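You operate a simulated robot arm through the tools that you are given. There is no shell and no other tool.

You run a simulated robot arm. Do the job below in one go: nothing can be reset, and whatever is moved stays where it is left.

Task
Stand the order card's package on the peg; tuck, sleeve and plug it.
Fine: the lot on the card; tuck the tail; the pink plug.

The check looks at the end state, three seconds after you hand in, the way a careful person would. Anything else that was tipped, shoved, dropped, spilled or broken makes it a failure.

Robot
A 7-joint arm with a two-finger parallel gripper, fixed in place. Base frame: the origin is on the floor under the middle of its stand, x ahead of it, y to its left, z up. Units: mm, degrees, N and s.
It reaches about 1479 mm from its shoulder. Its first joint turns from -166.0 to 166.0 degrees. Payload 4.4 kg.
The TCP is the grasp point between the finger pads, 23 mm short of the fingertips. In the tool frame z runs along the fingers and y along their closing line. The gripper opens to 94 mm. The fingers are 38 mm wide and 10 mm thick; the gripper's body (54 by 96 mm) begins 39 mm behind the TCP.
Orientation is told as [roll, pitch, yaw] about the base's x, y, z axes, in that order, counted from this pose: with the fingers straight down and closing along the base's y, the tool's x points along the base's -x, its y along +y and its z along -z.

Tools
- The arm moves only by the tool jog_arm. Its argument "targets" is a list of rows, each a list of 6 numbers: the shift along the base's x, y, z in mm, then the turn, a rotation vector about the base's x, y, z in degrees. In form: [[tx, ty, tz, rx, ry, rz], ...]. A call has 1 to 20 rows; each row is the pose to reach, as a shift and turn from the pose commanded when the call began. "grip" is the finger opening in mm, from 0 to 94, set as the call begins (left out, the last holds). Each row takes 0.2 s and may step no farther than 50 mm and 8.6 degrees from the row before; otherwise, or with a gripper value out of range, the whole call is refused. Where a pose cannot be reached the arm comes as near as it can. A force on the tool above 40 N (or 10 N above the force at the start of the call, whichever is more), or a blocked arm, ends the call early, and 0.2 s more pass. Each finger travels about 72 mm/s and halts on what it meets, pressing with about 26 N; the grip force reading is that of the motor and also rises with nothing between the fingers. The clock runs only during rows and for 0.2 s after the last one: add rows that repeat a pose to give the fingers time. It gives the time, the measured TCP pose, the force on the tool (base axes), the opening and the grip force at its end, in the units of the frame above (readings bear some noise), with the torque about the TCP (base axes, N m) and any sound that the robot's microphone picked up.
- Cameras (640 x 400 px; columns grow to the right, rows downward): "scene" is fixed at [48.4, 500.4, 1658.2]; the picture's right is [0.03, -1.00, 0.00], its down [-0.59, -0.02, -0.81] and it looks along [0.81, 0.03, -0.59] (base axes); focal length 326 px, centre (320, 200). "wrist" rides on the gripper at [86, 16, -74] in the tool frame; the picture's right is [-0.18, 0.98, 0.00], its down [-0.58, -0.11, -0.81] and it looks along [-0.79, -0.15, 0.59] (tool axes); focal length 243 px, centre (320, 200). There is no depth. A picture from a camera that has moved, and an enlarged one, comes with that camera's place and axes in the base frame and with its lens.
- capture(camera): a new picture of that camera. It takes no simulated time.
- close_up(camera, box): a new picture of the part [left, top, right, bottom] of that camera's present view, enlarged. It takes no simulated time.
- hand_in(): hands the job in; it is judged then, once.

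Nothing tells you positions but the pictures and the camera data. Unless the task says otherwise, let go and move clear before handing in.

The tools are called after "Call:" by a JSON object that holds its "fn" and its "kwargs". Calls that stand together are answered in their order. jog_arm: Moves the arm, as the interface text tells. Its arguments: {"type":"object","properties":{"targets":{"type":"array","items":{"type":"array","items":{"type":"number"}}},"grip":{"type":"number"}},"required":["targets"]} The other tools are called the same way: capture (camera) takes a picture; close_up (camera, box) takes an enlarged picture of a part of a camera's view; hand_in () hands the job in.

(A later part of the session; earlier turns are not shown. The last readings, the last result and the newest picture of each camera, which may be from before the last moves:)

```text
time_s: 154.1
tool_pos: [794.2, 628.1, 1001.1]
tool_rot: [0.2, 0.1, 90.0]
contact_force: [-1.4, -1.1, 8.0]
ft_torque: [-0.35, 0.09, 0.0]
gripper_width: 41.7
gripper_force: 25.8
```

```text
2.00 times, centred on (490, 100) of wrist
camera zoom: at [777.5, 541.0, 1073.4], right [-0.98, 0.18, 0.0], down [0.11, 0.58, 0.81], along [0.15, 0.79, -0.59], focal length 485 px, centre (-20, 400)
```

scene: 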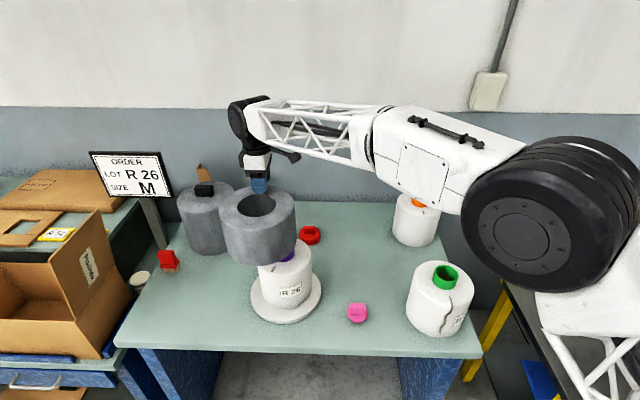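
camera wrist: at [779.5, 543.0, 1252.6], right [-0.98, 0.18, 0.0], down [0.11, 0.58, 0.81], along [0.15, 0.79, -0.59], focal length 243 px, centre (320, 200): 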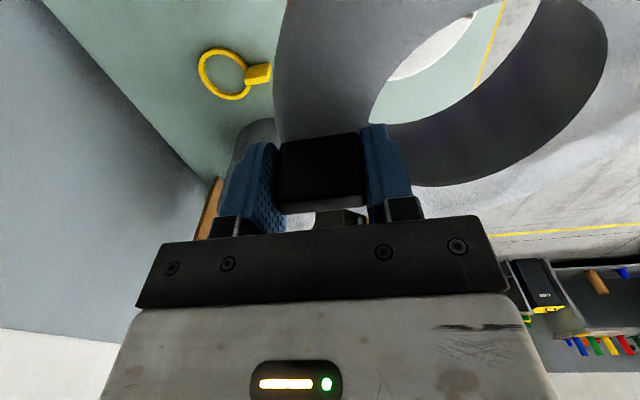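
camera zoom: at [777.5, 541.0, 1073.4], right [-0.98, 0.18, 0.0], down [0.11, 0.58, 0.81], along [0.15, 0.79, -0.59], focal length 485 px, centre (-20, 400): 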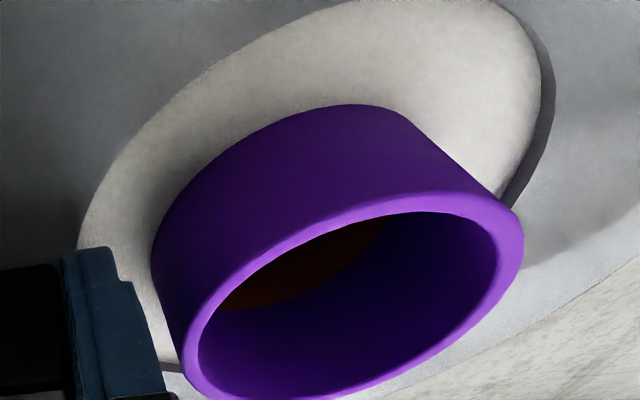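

The sleeve has settled on the package top (upward force of 8 N). I'll ease off 1 mm, open, and rise straight up.

Call:
{"fn": "jog_arm", "kwargs": {"targets": [[0, 0, 1, 0, 0, 0], [0, 0, 1, 0, 0, 0]]}}

Call:
{"fn": "jog_arm", "kwargs": {"targets": [[0, 0, 0, 0, 0, 0], [0, 0, 0, 0, 0, 0], [0, 0, 0, 0, 0, 0], [0, 0, 12, 0, 0, 0], [0, 0, 35, 0, 0, 0], [0, 0, 70, 0, 0, 0], [0, 0, 110, 0, 0, 0], [0, 0, 110, 0, 0, 0]], "grip": 80}}

Call:
{"fn": "capture", "kwargs": {"camera": "scene"}}

Call:
{"fn": "capture", "kwargs": {"camera": "wrist"}}

```text
time_s: 154.7
tool_pos: [794.9, 627.8, 999.5]
tool_rot: [0.2, 0.1, 90.1]
contact_force: [0.1, 0.2, 0.4]
ft_torque: [0.03, -0.08, 0.01]
gripper_width: 41.7
gripper_force: 25.4
```

```text
time_s: 156.5
tool_pos: [791.8, 629.4, 1109.8]
tool_rot: [0.1, 0.1, 90.0]
contact_force: [-0.2, 0.4, 0.5]
ft_torque: [0.01, -0.03, -0.04]
gripper_width: 79.8
gripper_force: 0.1
```

```text
taken
```

scene: 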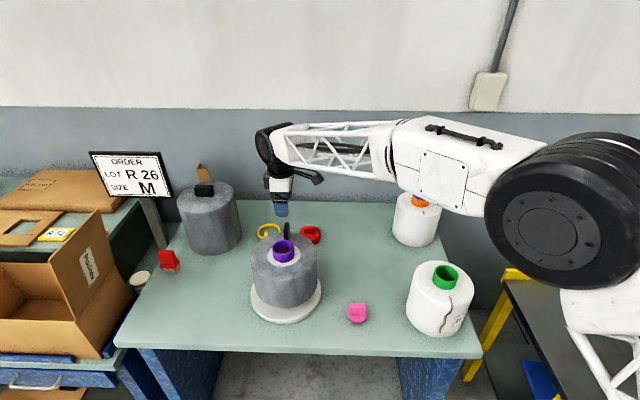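

```text
taken
camera wrist: at [775.2, 542.3, 1184.0], right [-0.98, 0.18, 0.0], down [0.11, 0.58, 0.81], along [0.15, 0.79, -0.59], focal length 243 px, centre (320, 200)
```

wrist: 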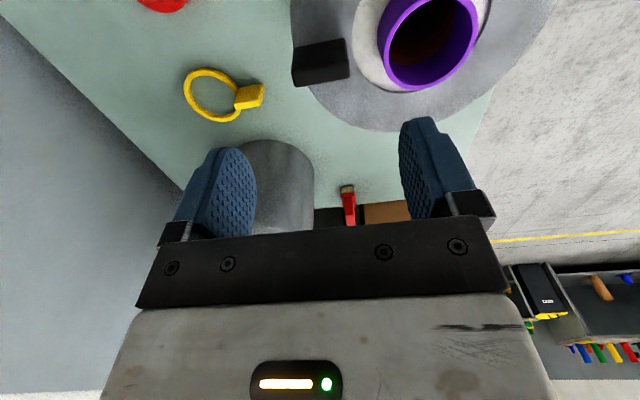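

The sleeve sits squarely with the tube sticking out through its hole. Now the pink plug: I'll rotate the gripper back to yaw 0 and hover over it at about (632, 411).

Call:
{"fn": "jog_arm", "kwargs": {"targets": [[-14.5, -20, -2, 0, 0, -8.18], [-29, -40, -4, 0, 0, -16.36], [-43.6, -59.5, -6, 0, 0, -24.5], [-58, -79, -8, 0, 0, -32.7], [-72.7, -99, -10, 0, 0, -40.9], [-87, -119, -15, 0, 0, -49.1], [-101.8, -139, -20, 0, 0, -57.3], [-116, -158.5, -25, 0, 0, -65.5], [-131, -178, -30, 0, 0, -73.6], [-145, -198, -40, 0, 0, -81.8], [-160, -218, -50, 0, 0, -90], [-160, -218, -50, 0, 0, -90]], "grip": 94}}

Call:
{"fn": "capture", "kwargs": {"camera": "wrist"}}

Call:
{"fn": "capture", "kwargs": {"camera": "scene"}}

```text
time_s: 159.1
tool_pos: [634.6, 407.5, 1059.4]
tool_rot: [0.1, 0.1, -0.1]
contact_force: [0.4, 0.5, 0.2]
ft_torque: [-0.03, -0.03, -0.01]
gripper_width: 93.9
gripper_force: 0.1
```

```text
taken
camera wrist: at [548.9, 422.6, 1133.5], right [0.19, 0.98, 0.0], down [0.58, -0.11, 0.81], along [0.79, -0.15, -0.59], focal length 243 px, centre (320, 200)
```

wrist: 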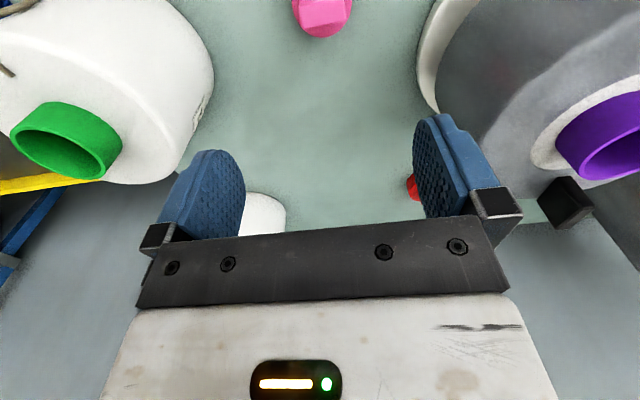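

```text
taken
```

scene: 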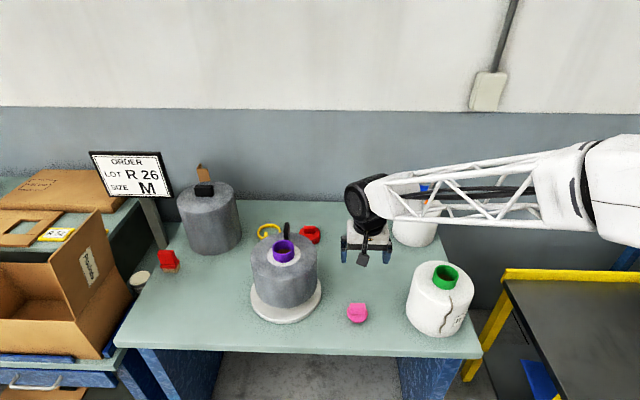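

Call:
{"fn": "jog_arm", "kwargs": {"targets": [[0, 0, -40, 0, 0, 0], [0, 0, -80, 0, 0, 0], [0, 0, -115, 0, 0, 0], [0, 0, -115, 0, 0, 0]]}}

Call:
{"fn": "close_up", "kwargs": {"camera": "wrist", "box": [220, 0, 420, 180]}}

Call:
{"fn": "close_up", "kwargs": {"camera": "scene", "box": [330, 285, 390, 335]}}

```text
time_s: 160.1
tool_pos: [633.9, 411.1, 945.8]
tool_rot: [0.0, 0.1, 0.0]
contact_force: [-0.2, -0.9, -0.6]
ft_torque: [0.04, 0.01, 0.01]
gripper_width: 94.1
gripper_force: 0.1
```

```text
2.22 times, centred on (320, 90) of wrist
camera zoom: at [547.2, 427.2, 1019.0], right [0.18, 0.98, 0.0], down [0.58, -0.11, 0.81], along [0.79, -0.15, -0.59], focal length 539 px, centre (320, 444)
```

zoom: 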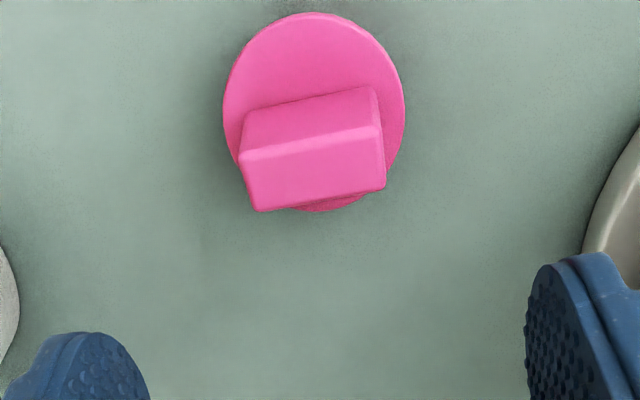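

```text
8.00 times, centred on (360, 310) of scene
camera zoom: at [48.4, 500.4, 1658.2], right [0.03, -1.0, 0.0], down [-0.59, -0.02, -0.81], along [0.81, 0.03, -0.59], focal length 2605 px, centre (0, -680)
```

zoom: 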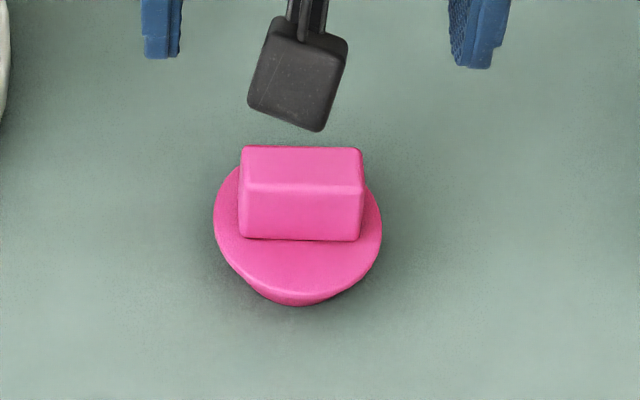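

The pink plug stands upright, with its handle (46 mm along y, 20 mm thick) centred near (632, 409.5) and its top at about z 853. I'll descend with the fingers at the handle's ends.

Call:
{"fn": "jog_arm", "kwargs": {"targets": [[-1, -1, -30, 0, 0, 0], [-2, -1.8, -55, 0, 0, 0], [-2, -1.8, -72, 0, 0, 0], [-2, -1.8, -72, 0, 0, 0]]}}

Call:
{"fn": "close_up", "kwargs": {"camera": "wrist", "box": [120, 40, 520, 260]}}

Call:
{"fn": "close_up", "kwargs": {"camera": "scene", "box": [320, 270, 400, 335]}}

```text
time_s: 161.1
tool_pos: [632.7, 409.4, 874.3]
tool_rot: [0.2, 0.2, 0.0]
contact_force: [-0.1, 0.2, 0.4]
ft_torque: [0.0, -0.01, 0.0]
gripper_width: 93.8
gripper_force: 0.0
```

```text
1.60 times, centred on (320, 150) of wrist
camera zoom: at [545.5, 424.4, 947.2], right [0.18, 0.98, 0.0], down [0.58, -0.11, 0.81], along [0.79, -0.15, -0.59], focal length 388 px, centre (320, 280)
```

zoom: 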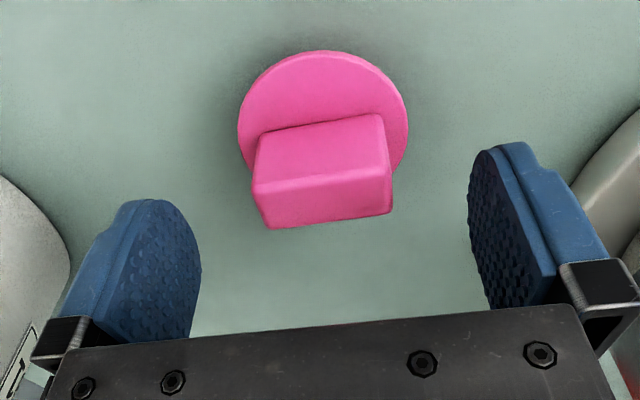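

```text
6.15 times, centred on (360, 302) of scene
camera zoom: at [48.4, 500.4, 1658.2], right [0.03, -1.0, 0.0], down [-0.59, -0.02, -0.81], along [0.81, 0.03, -0.59], focal length 2004 px, centre (74, -431)
```

zoom: 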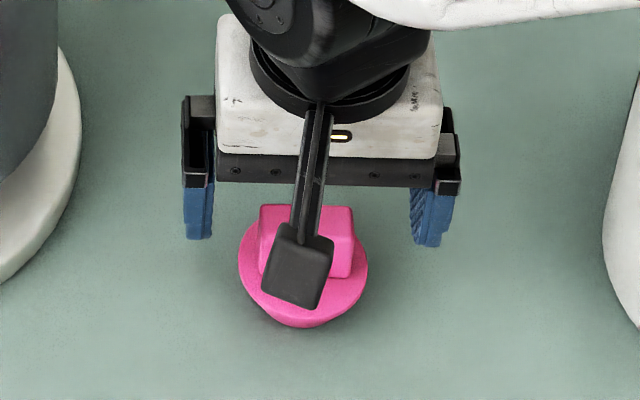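

Aligned. Descending the last 20 mm and closing on the handle.

Call:
{"fn": "jog_arm", "kwargs": {"targets": [[0, 0.4, -8, 0, 0, 0], [0, 0.4, -16, 0, 0, 0], [0, 0.4, -20, 0, 0, 0], [0, 0.4, -20, 0, 0, 0]]}}

Call:
{"fn": "jog_arm", "kwargs": {"targets": [[0, 0, 0, 0, 0, 0], [0, 0, 0, 0, 0, 0], [0, 0, 0, 0, 0, 0], [0, 0, 0, 0, 0, 0], [0, 0, 0, 0, 0, 0]], "grip": 20}}

Call:
{"fn": "close_up", "kwargs": {"camera": "wrist", "box": [120, 40, 520, 260]}}

```text
time_s: 162.1
tool_pos: [632.0, 407.6, 853.5]
tool_rot: [0.3, 0.1, 0.0]
contact_force: [-0.8, -0.4, 0.0]
ft_torque: [0.01, -0.03, 0.03]
gripper_width: 94.3
gripper_force: 0.0
```

```text
time_s: 163.3
tool_pos: [633.1, 407.6, 853.6]
tool_rot: [0.1, 0.1, 0.0]
contact_force: [0.3, 0.7, 0.5]
ft_torque: [0.04, -0.01, 0.01]
gripper_width: 42.9
gripper_force: 25.8
```

```text
1.60 times, centred on (320, 150) of wrist
camera zoom: at [545.7, 423.9, 926.9], right [0.18, 0.98, 0.0], down [0.58, -0.11, 0.81], along [0.79, -0.15, -0.59], focal length 388 px, centre (320, 280)
```

zoom: 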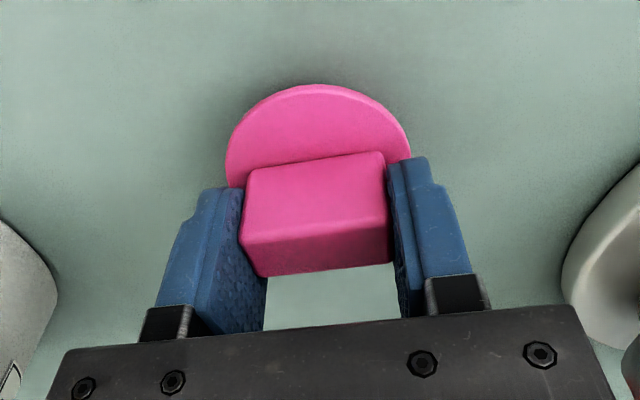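

The plug is gripped (42.9 mm). I'll lift it gently and check.

Call:
{"fn": "jog_arm", "kwargs": {"targets": [[0, 0, 2, 0, 0, 0], [0, 0, 6, 0, 0, 0], [0, 0, 12, 0, 0, 0], [0, 0, 22, 0, 0, 0], [0, 0, 35, 0, 0, 0], [0, 0, 50, 0, 0, 0], [0, 0, 66, 0, 0, 0], [0, 0, 82, 0, 0, 0], [0, 0, 98, 0, 0, 0], [0, 0, 114, 0, 0, 0], [0, 0, 130, 0, 0, 0], [0, 0, 146, 0, 0, 0], [0, 0, 162, 0, 0, 0], [0, 0, 178, 0, 0, 0], [0, 0, 194, 0, 0, 0], [0, 0, 210, 0, 0, 0], [0, 0, 226, 0, 0, 0], [0, 0, 238, 0, 0, 0], [0, 0, 246, 0, 0, 0], [0, 0, 248, 0, 0, 0]]}}

Call:
{"fn": "capture", "kwargs": {"camera": "scene"}}

Call:
{"fn": "close_up", "kwargs": {"camera": "wrist", "box": [120, 40, 520, 260]}}

```text
time_s: 167.5
tool_pos: [632.9, 407.7, 1102.5]
tool_rot: [0.1, 0.1, 0.1]
contact_force: [-0.1, 0.3, -1.5]
ft_torque: [-0.02, -0.03, 0.0]
gripper_width: 42.8
gripper_force: 25.9
```

```text
taken
```

scene: 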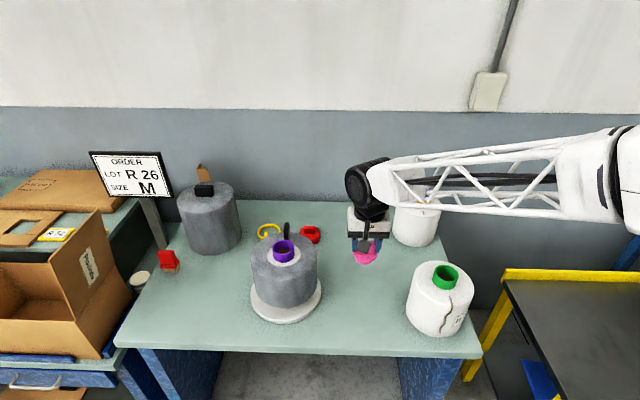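

```text
1.60 times, centred on (320, 150) of wrist
camera zoom: at [545.9, 423.6, 1175.8], right [0.18, 0.98, 0.0], down [0.58, -0.11, 0.8], along [0.79, -0.15, -0.59], focal length 388 px, centre (320, 280)
```

zoom: 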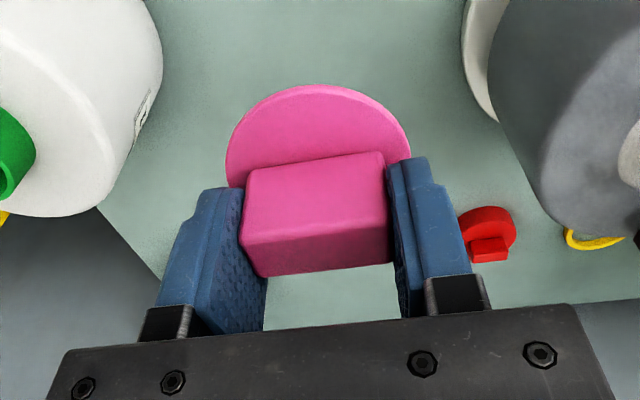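

The plug is held firmly. Before inserting, I'll re-measure the tube centre from a spot where the wrist camera sees past the plug.

Call:
{"fn": "jog_arm", "kwargs": {"targets": [[-8, 25, 0, 0, 0, 0], [-16, 50, 0, 0, 0, 0], [-24, 75, 0, 0, 0, 0], [-30, 95, 0, 0, 0, 0], [-33, 102, 0, 0, 0, 0], [-33, 102, 0, 0, 0, 0]]}}

Call:
{"fn": "capture", "kwargs": {"camera": "wrist"}}

Call:
{"fn": "close_up", "kwargs": {"camera": "wrist", "box": [380, 90, 560, 230]}}

```text
time_s: 168.9
tool_pos: [599.2, 511.4, 1101.2]
tool_rot: [0.1, 0.2, 0.0]
contact_force: [-0.1, -0.3, 0.5]
ft_torque: [0.01, -0.01, 0.02]
gripper_width: 43.0
gripper_force: 26.4
```

```text
taken
camera wrist: at [511.8, 526.9, 1174.5], right [0.18, 0.98, 0.0], down [0.58, -0.11, 0.81], along [0.79, -0.15, -0.59], focal length 243 px, centre (320, 200)
```

wrist: 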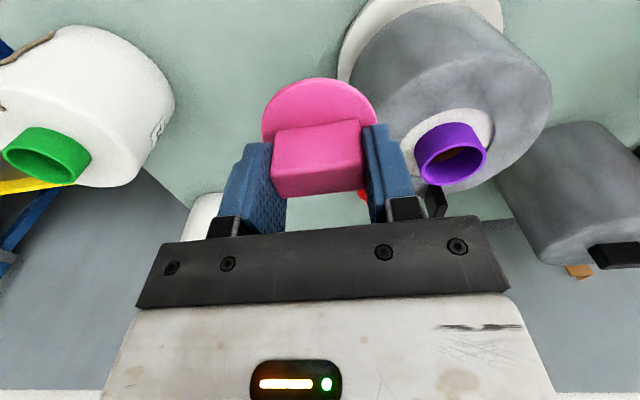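

```text
2.86 times, centred on (470, 160) of wrist
camera zoom: at [511.8, 526.9, 1174.5], right [0.18, 0.98, 0.0], down [0.58, -0.11, 0.81], along [0.79, -0.15, -0.59], focal length 693 px, centre (-109, 314)
```

zoom: 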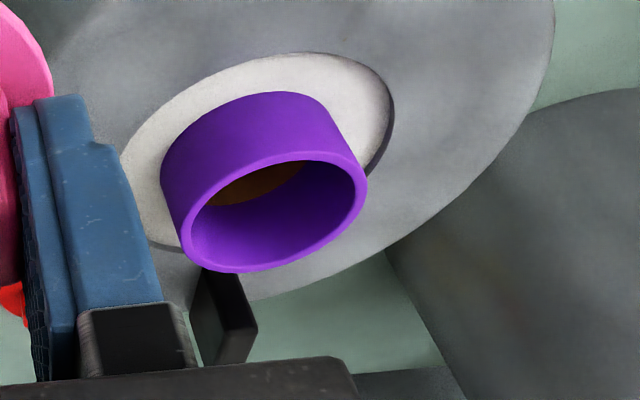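

Call:
{"fn": "close_up", "kwargs": {"camera": "scene", "box": [210, 170, 350, 330]}}

Call:
{"fn": "close_up", "kwargs": {"camera": "scene", "box": [255, 225, 315, 275]}}

```text
2.50 times, centred on (280, 250) of scene
camera zoom: at [48.4, 500.4, 1658.2], right [0.03, -1.0, 0.0], down [-0.59, -0.02, -0.81], along [0.81, 0.03, -0.59], focal length 814 px, centre (420, 75)
```

zoom: 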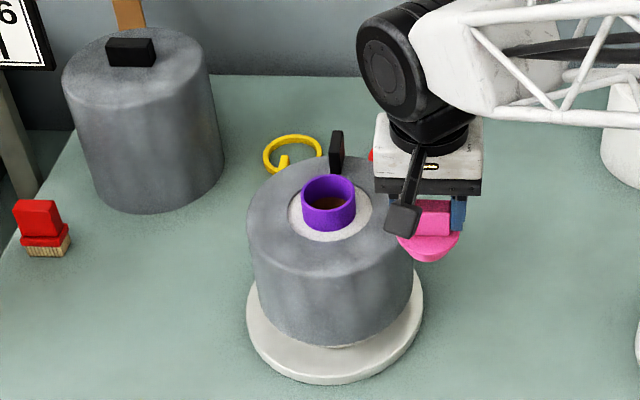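

```text
8.00 times, centred on (285, 250) of scene
camera zoom: at [48.4, 500.4, 1658.2], right [0.03, -1.0, 0.0], down [-0.59, -0.02, -0.81], along [0.81, 0.03, -0.59], focal length 2605 px, centre (600, -200)
```

zoom: 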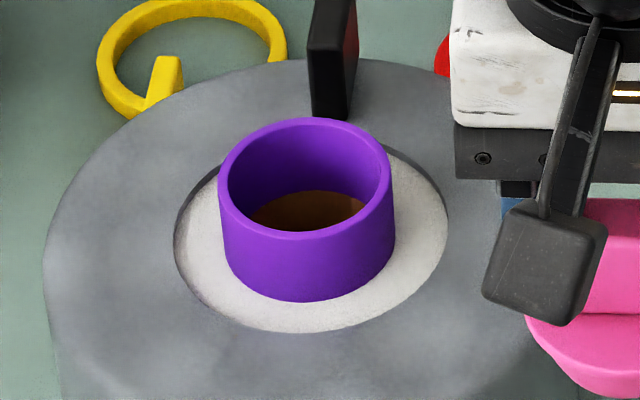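

The package may sit a few mm nearer than I assumed. I'll take one more look from a steeper angle to fix the tube centre.

Call:
{"fn": "jog_arm", "kwargs": {"targets": [[15, 6, 0, 0, 0, 0], [35, 15, 0, 0, 0, 0], [52, 22, 0, 0, 0, 0], [55, 24, 0, 0, 0, 0], [55, 24, 0, 0, 0, 0]]}}

Call:
{"fn": "capture", "kwargs": {"camera": "wrist"}}

Call:
{"fn": "close_up", "kwargs": {"camera": "wrist", "box": [370, 40, 550, 180]}}

```text
time_s: 170.1
tool_pos: [653.2, 534.9, 1100.7]
tool_rot: [0.2, 0.1, -0.1]
contact_force: [0.1, 0.5, -0.7]
ft_torque: [0.01, 0.0, 0.02]
gripper_width: 43.0
gripper_force: 26.1
```

```text
taken
camera wrist: at [567.1, 551.0, 1174.0], right [0.18, 0.98, 0.0], down [0.58, -0.11, 0.81], along [0.79, -0.15, -0.59], focal length 243 px, centre (320, 200)
```

wrist: 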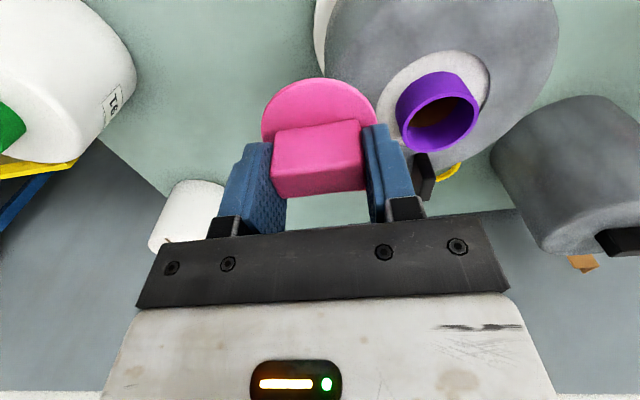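

```text
2.86 times, centred on (460, 110) of wrist
camera zoom: at [567.1, 551.0, 1174.0], right [0.18, 0.98, 0.0], down [0.58, -0.11, 0.81], along [0.79, -0.15, -0.59], focal length 693 px, centre (-80, 457)
```

zoom: 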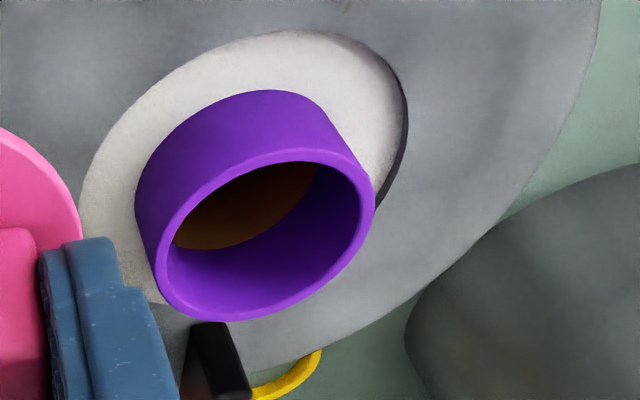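

Both views now agree: tube centre about (710, 626.5). I'll move the plug over it and lower gently.

Call:
{"fn": "jog_arm", "kwargs": {"targets": [[10, 16, 0, 0, 0, 0], [25, 41, 0, 0, 0, 0], [40, 66, 0, 0, 0, 0], [51, 84, 0, 0, 0, 0], [55.8, 92, 0, 0, 0, 0], [55.8, 92, 0, 0, 0, 0]]}}

Call:
{"fn": "jog_arm", "kwargs": {"targets": [[0, 0, -8, 0, 0, 0], [0, 0, -18, 0, 0, 0], [0, 0, -28, 0, 0, 0], [0, 0, -34, 0, 0, 0], [0, 0, -36, 0, 0, 0]]}}

Call:
{"fn": "close_up", "kwargs": {"camera": "wrist", "box": [200, 40, 440, 230]}}

Call:
{"fn": "close_up", "kwargs": {"camera": "scene", "box": [245, 205, 325, 275]}}

```text
time_s: 171.5
tool_pos: [711.4, 628.8, 1100.6]
tool_rot: [0.2, 0.1, -0.1]
contact_force: [-0.5, 0.0, 0.6]
ft_torque: [0.01, 0.01, -0.02]
gripper_width: 43.0
gripper_force: 25.9
```

```text
time_s: 172.7
tool_pos: [710.3, 627.0, 1065.0]
tool_rot: [0.1, 0.1, 0.0]
contact_force: [0.0, 0.2, -0.5]
ft_torque: [-0.02, 0.0, 0.01]
gripper_width: 43.0
gripper_force: 25.6
```

```text
2.11 times, centred on (320, 135) of wrist
camera zoom: at [622.9, 642.7, 1138.6], right [0.18, 0.98, 0.0], down [0.58, -0.11, 0.81], along [0.79, -0.15, -0.59], focal length 511 px, centre (320, 337)
```

zoom: 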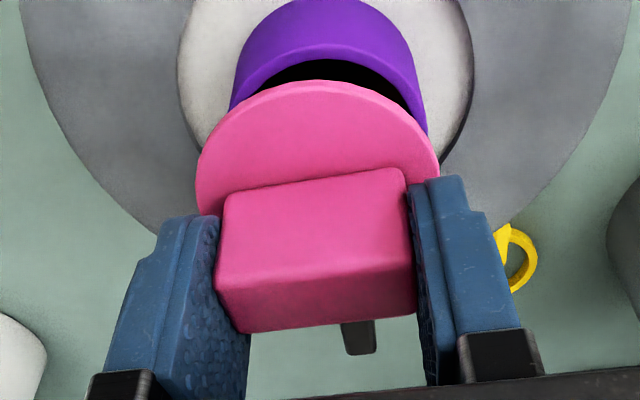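

```text
5.71 times, centred on (285, 240) of scene
camera zoom: at [48.4, 500.4, 1658.2], right [0.03, -1.0, 0.0], down [-0.59, -0.02, -0.81], along [0.81, 0.03, -0.59], focal length 1861 px, centre (520, -29)
```

zoom: 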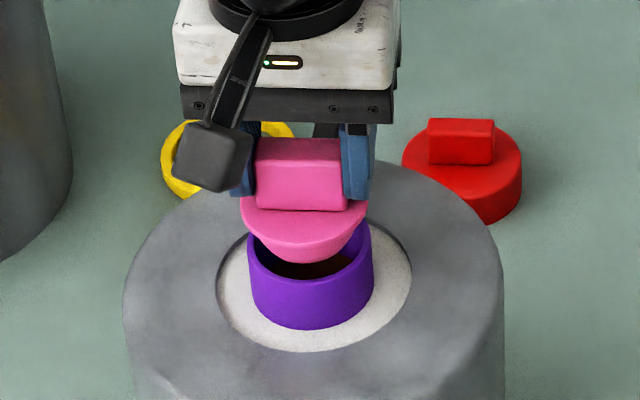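

Call:
{"fn": "close_up", "kwargs": {"camera": "scene", "box": [265, 222, 310, 258]}}

Call:
{"fn": "close_up", "kwargs": {"camera": "wrist", "box": [260, 40, 380, 130]}}

```text
11.11 times, centred on (288, 240) of scene
camera zoom: at [48.4, 500.4, 1658.2], right [0.03, -1.0, 0.0], down [-0.59, -0.02, -0.81], along [0.81, 0.03, -0.59], focal length 3618 px, centre (681, -244)
```

zoom: 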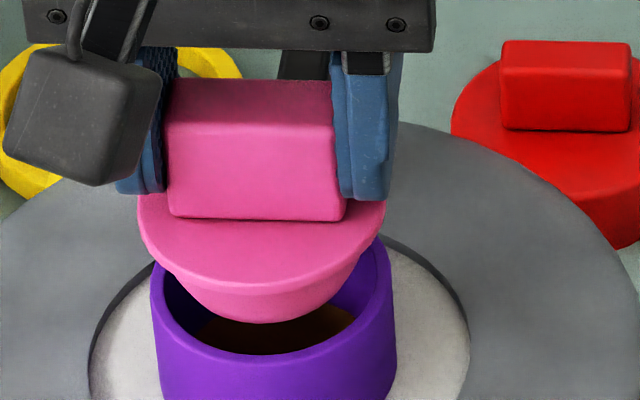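

```text
4.44 times, centred on (320, 85) of wrist
camera zoom: at [622.9, 642.7, 1138.6], right [0.18, 0.98, 0.0], down [0.58, -0.11, 0.81], along [0.79, -0.15, -0.59], focal length 1078 px, centre (320, 711)
```

zoom: 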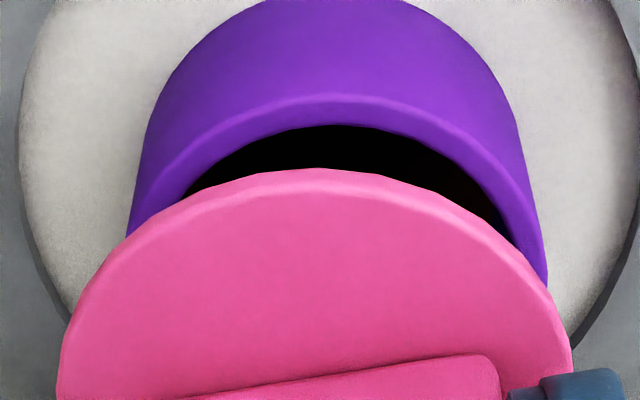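

The plug and tube axes agree within about 1–2 mm and the plug is tapered, so it will self-centre. Lowering slowly with force checks.

Call:
{"fn": "jog_arm", "kwargs": {"targets": [[0, 0.5, -4, 0, 0, 0], [0, 0.5, -8, 0, 0, 0], [0, 0.5, -12, 0, 0, 0], [0, 0.5, -15, 0, 0, 0], [0, 0.5, -15, 0, 0, 0]]}}

Call:
{"fn": "jog_arm", "kwargs": {"targets": [[0, 0, -2, 0, 0, 0], [0, 0, -4, 0, 0, 0], [0, 0, -4, 0, 0, 0]]}}

Call:
{"fn": "jog_arm", "kwargs": {"targets": [[0, 0, -2, 0, 0, 0], [0, 0, -4, 0, 0, 0], [0, 0, -4, 0, 0, 0]]}}

Call:
{"fn": "close_up", "kwargs": {"camera": "scene", "box": [265, 222, 310, 258]}}

```text
time_s: 173.9
tool_pos: [709.7, 627.8, 1051.0]
tool_rot: [0.1, -0.1, 0.0]
contact_force: [5.3, 1.9, 18.2]
ft_torque: [-0.02, 0.13, -0.03]
gripper_width: 43.1
gripper_force: 25.9
```

```text
time_s: 174.7
tool_pos: [709.1, 626.7, 1046.4]
tool_rot: [0.3, 0.2, 0.1]
contact_force: [5.1, -1.3, 23.5]
ft_torque: [-0.17, 0.26, -0.03]
gripper_width: 43.0
gripper_force: 25.9
```

```text
time_s: 175.2
tool_pos: [710.0, 626.7, 1046.8]
tool_rot: [0.3, -0.1, 0.0]
contact_force: [1.3, -0.5, 4.9]
ft_torque: [-0.06, 0.06, 0.05]
gripper_width: 42.8
gripper_force: 26.5
stopped in row 2: the force on the tool passed its limit at 43 N (the readings are from after the stop); the commanded pose is now the measured one
```

```text
11.11 times, centred on (288, 240) of scene
camera zoom: at [48.4, 500.4, 1658.2], right [0.03, -1.0, 0.0], down [-0.59, -0.02, -0.81], along [0.81, 0.03, -0.59], focal length 3618 px, centre (681, -244)
```

zoom: 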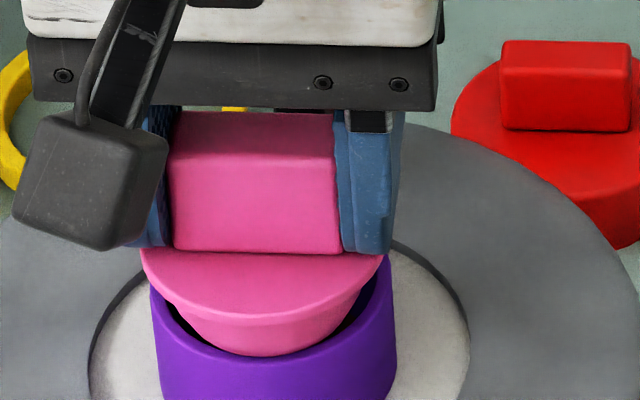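

The plug is touching the -x side of the rim (force +x, torque agrees). I'll raise it, shift 4 mm in +x, and try again.

Call:
{"fn": "jog_arm", "kwargs": {"targets": [[0, 0, 4, 0, 0, 0], [0, 0, 10, 0, 0, 0], [2, 0, 12, 0, 0, 0], [4.5, 0, 12, 0, 0, 0], [4.5, 0, 12, 0, 0, 0]]}}

Call:
{"fn": "close_up", "kwargs": {"camera": "scene", "box": [265, 222, 310, 258]}}

Call:
{"fn": "close_up", "kwargs": {"camera": "wrist", "box": [200, 40, 440, 230]}}

```text
time_s: 176.4
tool_pos: [714.7, 626.2, 1059.2]
tool_rot: [0.3, 0.0, 0.0]
contact_force: [0.3, 0.6, -0.3]
ft_torque: [0.01, 0.02, 0.03]
gripper_width: 43.1
gripper_force: 26.4
```

```text
11.11 times, centred on (288, 240) of scene
camera zoom: at [48.4, 500.4, 1658.2], right [0.03, -1.0, 0.0], down [-0.59, -0.02, -0.81], along [0.81, 0.03, -0.59], focal length 3618 px, centre (681, -244)
```

zoom: 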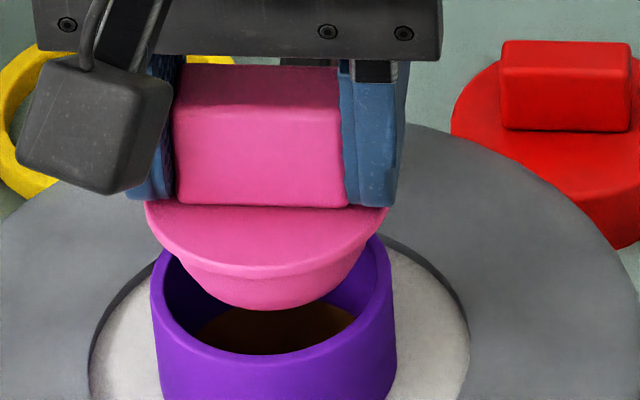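

```text
2.11 times, centred on (320, 135) of wrist
camera zoom: at [627.5, 641.6, 1131.9], right [0.18, 0.98, 0.0], down [0.58, -0.11, 0.81], along [0.79, -0.15, -0.59], focal length 511 px, centre (320, 337)
```

zoom: 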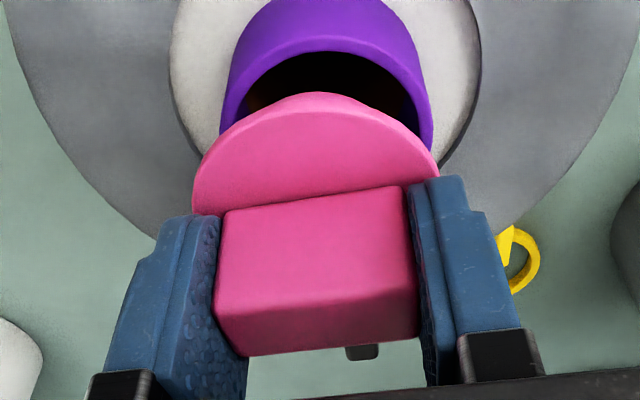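

Call:
{"fn": "close_up", "kwargs": {"camera": "wrist", "box": [250, 90, 420, 230]}}

Call:
{"fn": "close_up", "kwargs": {"camera": "scene", "box": [260, 205, 310, 250]}}

```text
2.86 times, centred on (335, 160) of wrist
camera zoom: at [627.5, 641.6, 1131.9], right [0.18, 0.98, 0.0], down [0.58, -0.11, 0.81], along [0.79, -0.15, -0.59], focal length 693 px, centre (277, 314)
```

zoom: 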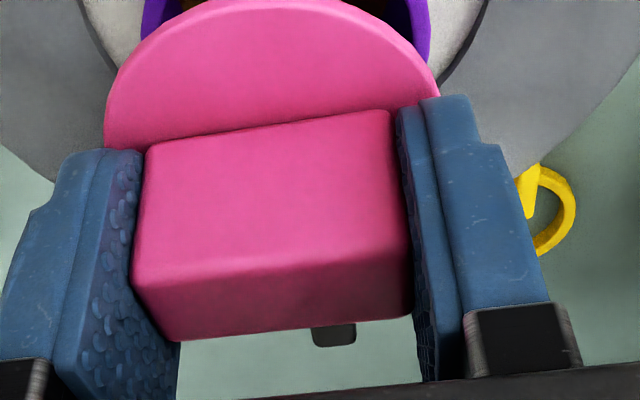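

```text
8.89 times, centred on (285, 228) of scene
camera zoom: at [48.4, 500.4, 1658.2], right [0.03, -1.0, 0.0], down [-0.59, -0.02, -0.81], along [0.81, 0.03, -0.59], focal length 2894 px, centre (631, -44)
```

zoom: 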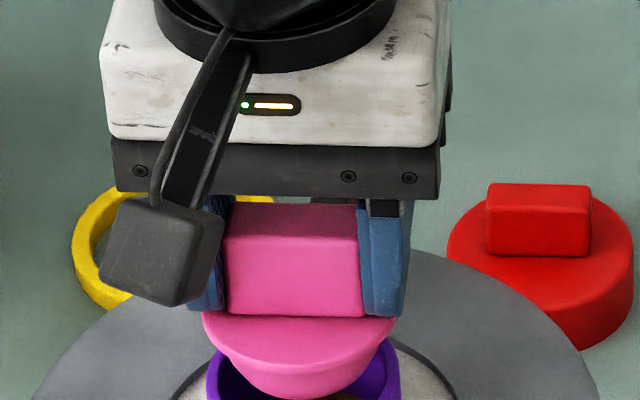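

The plug slid up in the grip until its flange met the fingertips, so I can now push it directly. The scene view shows it still about 5 mm short in x. I'll shift +5 mm and lower again.

Call:
{"fn": "jog_arm", "kwargs": {"targets": [[2.5, 0.3, 0, 0, 0, 0], [5, 0.3, 0, 0, 0, 0], [5, 0.3, -4, 0, 0, 0], [5, 0.3, -8, 0, 0, 0], [5, 0.3, -11, 0, 0, 0], [5, 0.3, -11, 0, 0, 0]]}}

Call:
{"fn": "close_up", "kwargs": {"camera": "scene", "box": [265, 222, 310, 258]}}

```text
time_s: 177.8
tool_pos: [719.8, 626.2, 1046.7]
tool_rot: [0.3, 0.0, 0.0]
contact_force: [0.6, -0.9, 0.1]
ft_torque: [0.0, -0.02, 0.02]
gripper_width: 42.9
gripper_force: 26.0
```

```text
11.11 times, centred on (288, 240) of scene
camera zoom: at [48.4, 500.4, 1658.2], right [0.03, -1.0, 0.0], down [-0.59, -0.02, -0.81], along [0.81, 0.03, -0.59], focal length 3618 px, centre (681, -244)
```

zoom: 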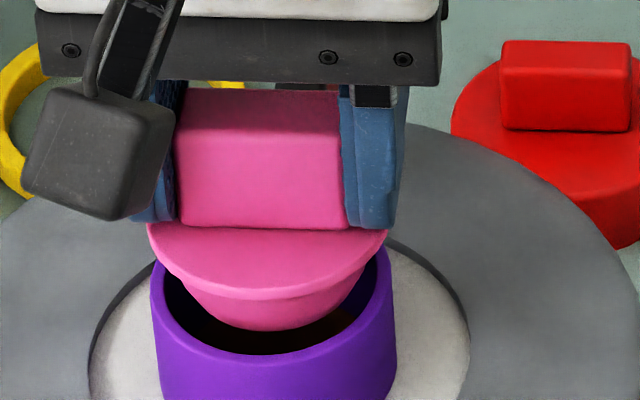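

Now it's well centred with clearance and no contact. Continuing down to seat it.

Call:
{"fn": "jog_arm", "kwargs": {"targets": [[0, 0, -3, 0, 0, 0], [0, 0, -6, 0, 0, 0], [0, 0, -6, 0, 0, 0]]}}

Call:
{"fn": "jog_arm", "kwargs": {"targets": [[0, 0, -2, 0, 0, 0], [0, 0, -4, 0, 0, 0], [0, 0, -4, 0, 0, 0]]}}

Call:
{"fn": "close_up", "kwargs": {"camera": "scene", "box": [265, 222, 310, 258]}}

```text
time_s: 178.7
tool_pos: [719.8, 627.5, 1042.2]
tool_rot: [0.4, 0.0, 0.0]
contact_force: [-0.2, -0.1, -0.7]
ft_torque: [-0.04, -0.01, 0.01]
gripper_width: 43.3
gripper_force: 25.5
```

```text
time_s: 179.4
tool_pos: [719.6, 627.6, 1037.9]
tool_rot: [0.2, 0.0, -0.1]
contact_force: [-0.1, 0.0, -0.2]
ft_torque: [-0.02, -0.06, -0.04]
gripper_width: 42.6
gripper_force: 26.6
```

```text
11.11 times, centred on (288, 240) of scene
camera zoom: at [48.4, 500.4, 1658.2], right [0.03, -1.0, 0.0], down [-0.59, -0.02, -0.81], along [0.81, 0.03, -0.59], focal length 3618 px, centre (681, -244)
```

zoom: 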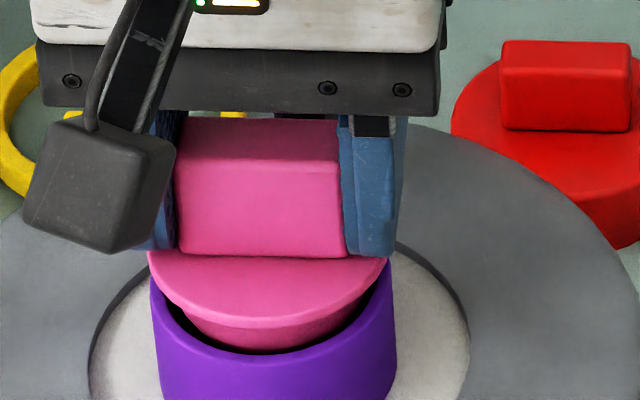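

Call:
{"fn": "jog_arm", "kwargs": {"targets": [[0, 0, -2, 0, 0, 0], [0, 0, -4, 0, 0, 0], [0, 0, -4, 0, 0, 0]]}}

Call:
{"fn": "jog_arm", "kwargs": {"targets": [[0, 0, -2, 0, 0, 0], [0, 0, -4, 0, 0, 0], [0, 0, -4, 0, 0, 0]]}}

Call:
{"fn": "jog_arm", "kwargs": {"targets": [[0, 0, -2, 0, 0, 0], [0, 0, -4, 0, 0, 0], [0, 0, -4, 0, 0, 0]]}}

Call:
{"fn": "close_up", "kwargs": {"camera": "scene", "box": [265, 222, 310, 258]}}

```text
time_s: 180.2
tool_pos: [718.3, 627.0, 1034.5]
tool_rot: [0.3, 0.0, 0.0]
contact_force: [0.5, 0.1, -0.4]
ft_torque: [-0.01, 0.04, 0.03]
gripper_width: 42.9
gripper_force: 25.6
```

```text
time_s: 181.1
tool_pos: [718.5, 627.4, 1028.8]
tool_rot: [0.3, -0.2, 0.0]
contact_force: [-0.3, 0.4, 4.5]
ft_torque: [0.01, -0.13, 0.0]
gripper_width: 43.0
gripper_force: 25.8
```

```text
time_s: 181.8
tool_pos: [718.8, 625.9, 1027.0]
tool_rot: [0.4, -0.1, 0.0]
contact_force: [-5.8, -0.7, 28.6]
ft_torque: [-0.28, -0.29, -0.08]
gripper_width: 43.0
gripper_force: 25.8
```

```text
11.11 times, centred on (288, 240) of scene
camera zoom: at [48.4, 500.4, 1658.2], right [0.03, -1.0, 0.0], down [-0.59, -0.02, -0.81], along [0.81, 0.03, -0.59], focal length 3618 px, centre (681, -244)
```

zoom: 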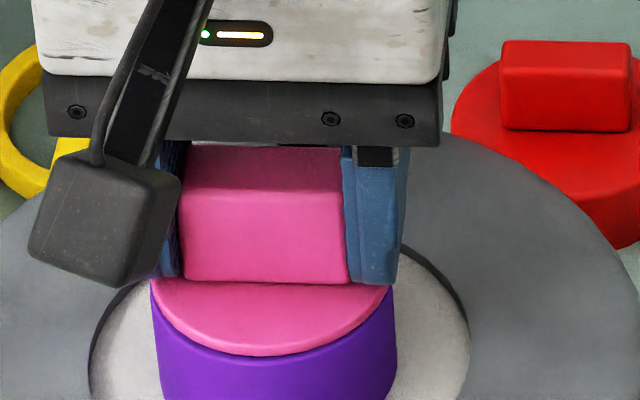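

The plug's flange sits flush on the tube rim, pressed with about 29 N. I'll ease off, release, and rise straight up.

Call:
{"fn": "jog_arm", "kwargs": {"targets": [[0, 0, 1.5, 0, 0, 0], [0, 0, 1.5, 0, 0, 0]]}}

Call:
{"fn": "jog_arm", "kwargs": {"targets": [[0, 0, 0, 0, 0, 0], [0, 0, 0, 0, 0, 0], [0, 0, 0, 0, 0, 0], [0, 0, 0, 0, 0, 0], [0, 0, 10, 0, 0, 0], [0, 0, 30, 0, 0, 0], [0, 0, 60, 0, 0, 0], [0, 0, 100, 0, 0, 0], [0, 0, 100, 0, 0, 0]], "grip": 80}}

Call:
{"fn": "close_up", "kwargs": {"camera": "wrist", "box": [200, 0, 440, 170]}}

Call:
{"fn": "close_up", "kwargs": {"camera": "scene", "box": [235, 215, 335, 330]}}

Call:
{"fn": "capture", "kwargs": {"camera": "scene"}}

```text
time_s: 182.4
tool_pos: [719.6, 628.0, 1026.7]
tool_rot: [0.4, -0.2, 0.0]
contact_force: [-4.9, 3.6, 30.2]
ft_torque: [-0.18, -0.31, 0.04]
gripper_width: 42.8
gripper_force: 26.0
```

```text
time_s: 184.4
tool_pos: [716.7, 627.7, 1128.9]
tool_rot: [0.4, -0.1, 0.0]
contact_force: [0.2, 0.3, 0.5]
ft_torque: [-0.01, 0.0, 0.0]
gripper_width: 79.9
gripper_force: 0.1
```

```text
2.35 times, centred on (320, 85) of wrist
camera zoom: at [630.8, 643.3, 1202.8], right [0.18, 0.98, 0.01], down [0.58, -0.11, 0.81], along [0.79, -0.15, -0.59], focal length 571 px, centre (320, 471)
```

zoom: 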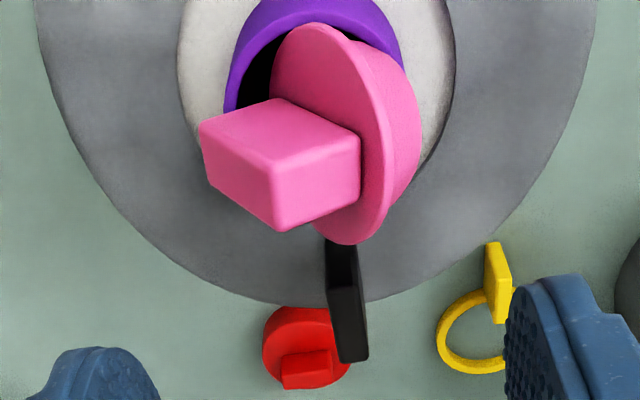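

```text
3.48 times, centred on (285, 272) of scene
camera zoom: at [48.4, 500.4, 1658.2], right [0.03, -1.0, 0.0], down [-0.59, -0.02, -0.81], along [0.81, 0.03, -0.59], focal length 1132 px, centre (442, -52)
```

zoom: 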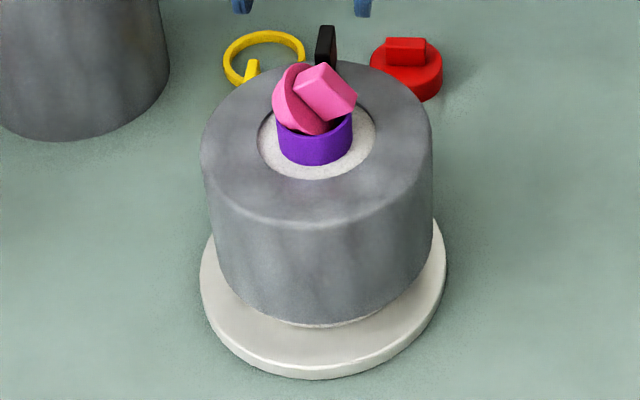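

```text
taken
```

scene: 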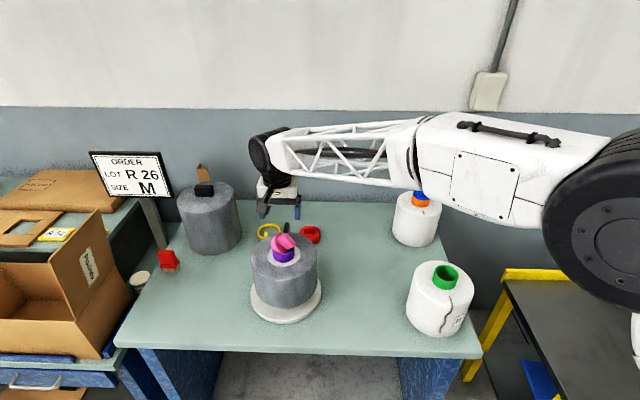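

When I opened, the fingertips were still loaded on the flange edges and flipped the plug; it now lies tilted in the tube mouth with its handle toward -y. I should have unloaded fully first. Nothing else moved. I'll look closely to plan a careful re-grasp.

Call:
{"fn": "close_up", "kwargs": {"camera": "wrist", "box": [270, 0, 390, 110]}}

Call:
{"fn": "close_up", "kwargs": {"camera": "scene", "box": [262, 222, 312, 266]}}

```text
3.64 times, centred on (330, 55) of wrist
camera zoom: at [630.8, 643.3, 1202.8], right [0.18, 0.98, 0.01], down [0.58, -0.11, 0.81], along [0.79, -0.15, -0.59], focal length 882 px, centre (284, 727)
```

zoom: 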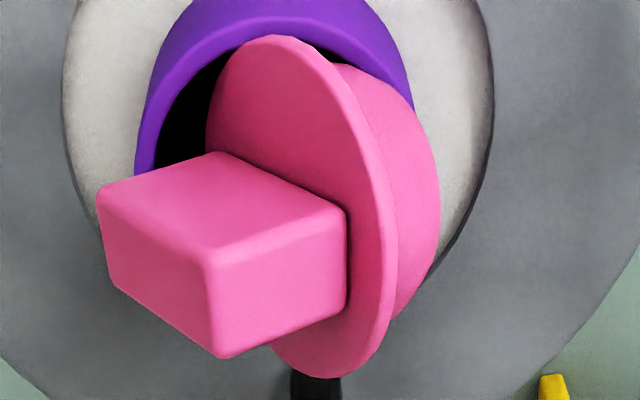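

```text
9.09 times, centred on (287, 244) of scene
camera zoom: at [48.4, 500.4, 1658.2], right [0.03, -1.0, 0.0], down [-0.59, -0.02, -0.81], along [0.81, 0.03, -0.59], focal length 2960 px, centre (620, -200)
```

zoom: 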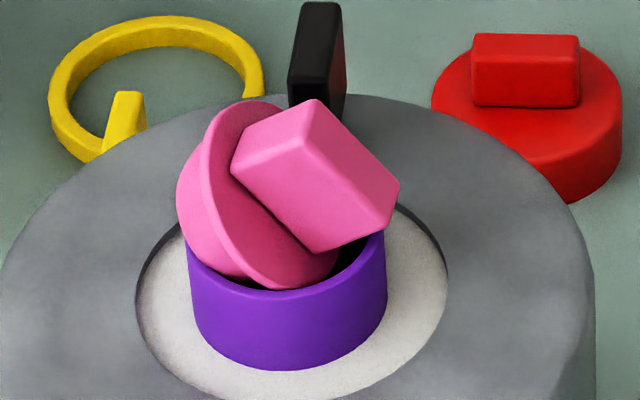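

Using the known handle size (43×20×27 mm), I get its pose: the plug axis tips about 60° toward -y, with the handle's top-face centre near (711, 604, 1026). I'll re-grasp along that axis, closing across the thin side. First I'll back off to -y and turn the gripper to yaw -90.

Call:
{"fn": "jog_arm", "kwargs": {"targets": [[-1, -8, 5, 0, 0, 0], [-2, -18, 5, 0, 0, -8.18], [-3, -28, 5, 0, 0, -16.36], [-4, -38, 5, 0, 0, -24.5], [-5, -48, 5, 0, 0, -32.7], [-6, -58, 5, 0, 0, -40.9], [-7, -68, 5, 0, 0, -49.1], [-8, -78, 5, 0, 0, -57.3], [-8, -86, 5, 0, 0, -65.5], [-9, -94, 5, 0, 0, -73.6], [-9, -100, 5, 0, 0, -81.8], [-9, -103, 5, 0, 0, -90], [-9, -103, 5, 0, 0, -90]], "grip": 60}}

Call:
{"fn": "capture", "kwargs": {"camera": "wrist"}}

Call:
{"fn": "capture", "kwargs": {"camera": "scene"}}

```text
time_s: 187.2
tool_pos: [711.8, 525.0, 1132.0]
tool_rot: [0.3, 0.0, -90.0]
contact_force: [-0.2, 0.2, -0.2]
ft_torque: [0.0, -0.01, 0.01]
gripper_width: 60.0
gripper_force: 0.0
```

```text
taken
camera wrist: at [726.0, 610.5, 1205.7], right [0.98, -0.19, 0.0], down [-0.11, -0.58, 0.81], along [-0.15, -0.79, -0.59], focal length 243 px, centre (320, 200)
```

wrist: 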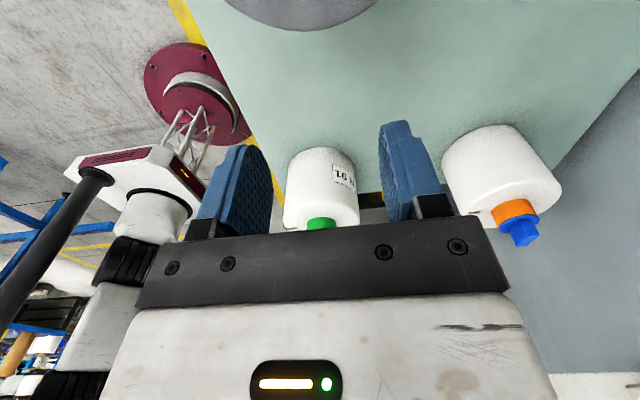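

```text
taken
```

scene: 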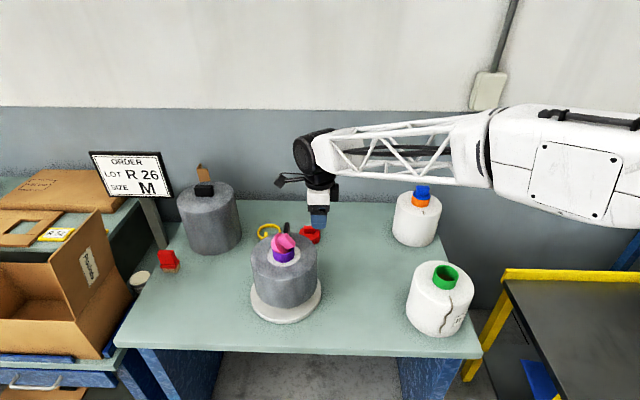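

Yaw -90 works. Now I'll tilt the gripper 60° about x so the fingers point along the plug axis (+y and down), with a small twist to match.

Call:
{"fn": "jog_arm", "kwargs": {"targets": [[0, 0, -4, 7.5, 0, 0], [0, 0, -8, 15, 0, 0], [0, 0, -12, 22.5, 0, 0], [0, 0, -16, 30, 0, 0], [0, 0, -20, 37.5, 0, 0], [0, 0, -24, 45, 0, 0], [0, 0, -28, 52.5, 0, 0], [0, 0, -32, 60, 0, 0], [0, 0, -32, 60, 0, 0]]}}

Call:
{"fn": "jog_arm", "kwargs": {"targets": [[0, 0, -10, 0.2, 4.3, -2.5], [0, 0, -20, 0.4, 8.65, -5], [0, 0, -20, 0.4, 8.65, -5]]}}

Call:
{"fn": "capture", "kwargs": {"camera": "wrist"}}

Call:
{"fn": "close_up", "kwargs": {"camera": "wrist", "box": [220, 40, 420, 220]}}

Call:
{"fn": "close_up", "kwargs": {"camera": "scene", "box": [240, 180, 380, 300]}}

```text
time_s: 189.2
tool_pos: [709.0, 523.6, 1098.6]
tool_rot: [0.2, 59.9, -90.0]
contact_force: [-0.8, 0.4, 0.7]
ft_torque: [0.01, 0.02, 0.01]
gripper_width: 60.0
gripper_force: 0.1
```

```text
time_s: 190.1
tool_pos: [710.4, 523.9, 1081.0]
tool_rot: [-16.8, 58.8, -109.8]
contact_force: [0.3, 0.1, 0.2]
ft_torque: [0.0, -0.03, 0.02]
gripper_width: 60.1
gripper_force: 0.1
```

```text
taken
camera wrist: at [740.1, 499.4, 1188.2], right [0.94, -0.18, -0.3], down [-0.21, -0.97, -0.08], along [-0.28, 0.14, -0.95], focal length 243 px, centre (320, 200)
```

wrist: 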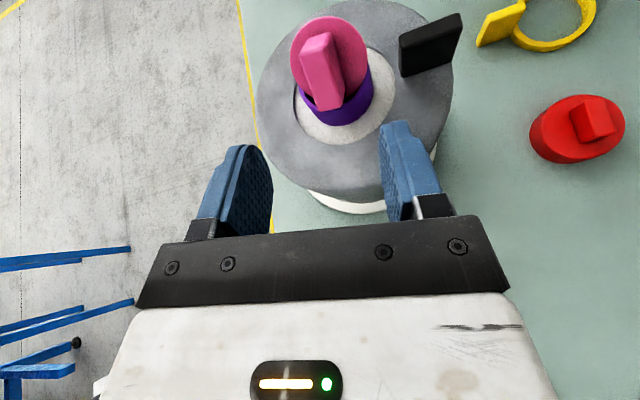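

```text
2.22 times, centred on (320, 130) of wrist
camera zoom: at [740.1, 499.4, 1188.2], right [0.94, -0.18, -0.3], down [-0.21, -0.97, -0.08], along [-0.28, 0.14, -0.95], focal length 539 px, centre (320, 356)
```

zoom: 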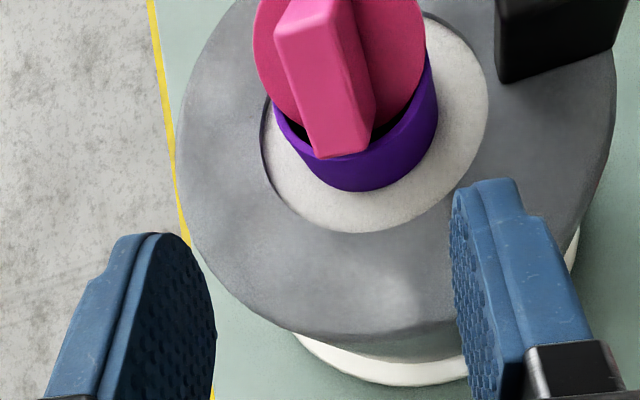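

```text
3.33 times, centred on (310, 240) of scene
camera zoom: at [48.4, 500.4, 1658.2], right [0.03, -1.0, 0.0], down [-0.59, -0.02, -0.81], along [0.81, 0.03, -0.59], focal length 1085 px, centre (353, 67)
```

zoom: 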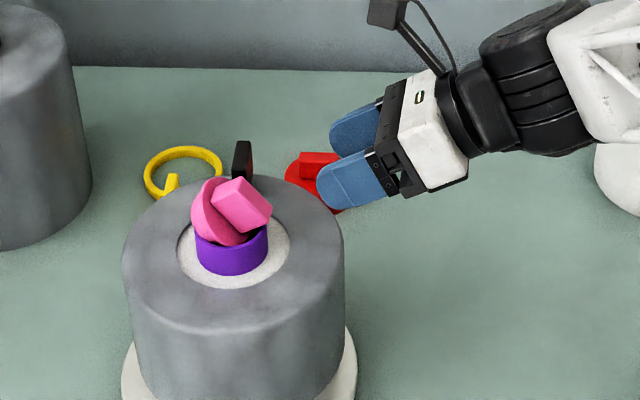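

Call:
{"fn": "close_up", "kwargs": {"camera": "wrist", "box": [275, 0, 395, 140]}}

```text
2.86 times, centred on (335, 70) of wrist
camera zoom: at [740.1, 499.4, 1188.2], right [0.94, -0.18, -0.3], down [-0.21, -0.97, -0.08], along [-0.28, 0.14, -0.95], focal length 693 px, centre (277, 571)
```

zoom: 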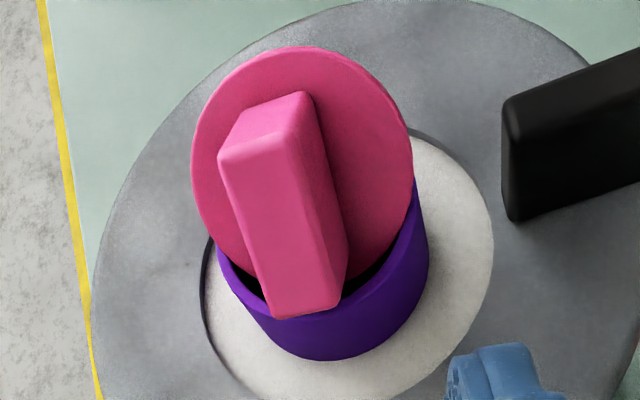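

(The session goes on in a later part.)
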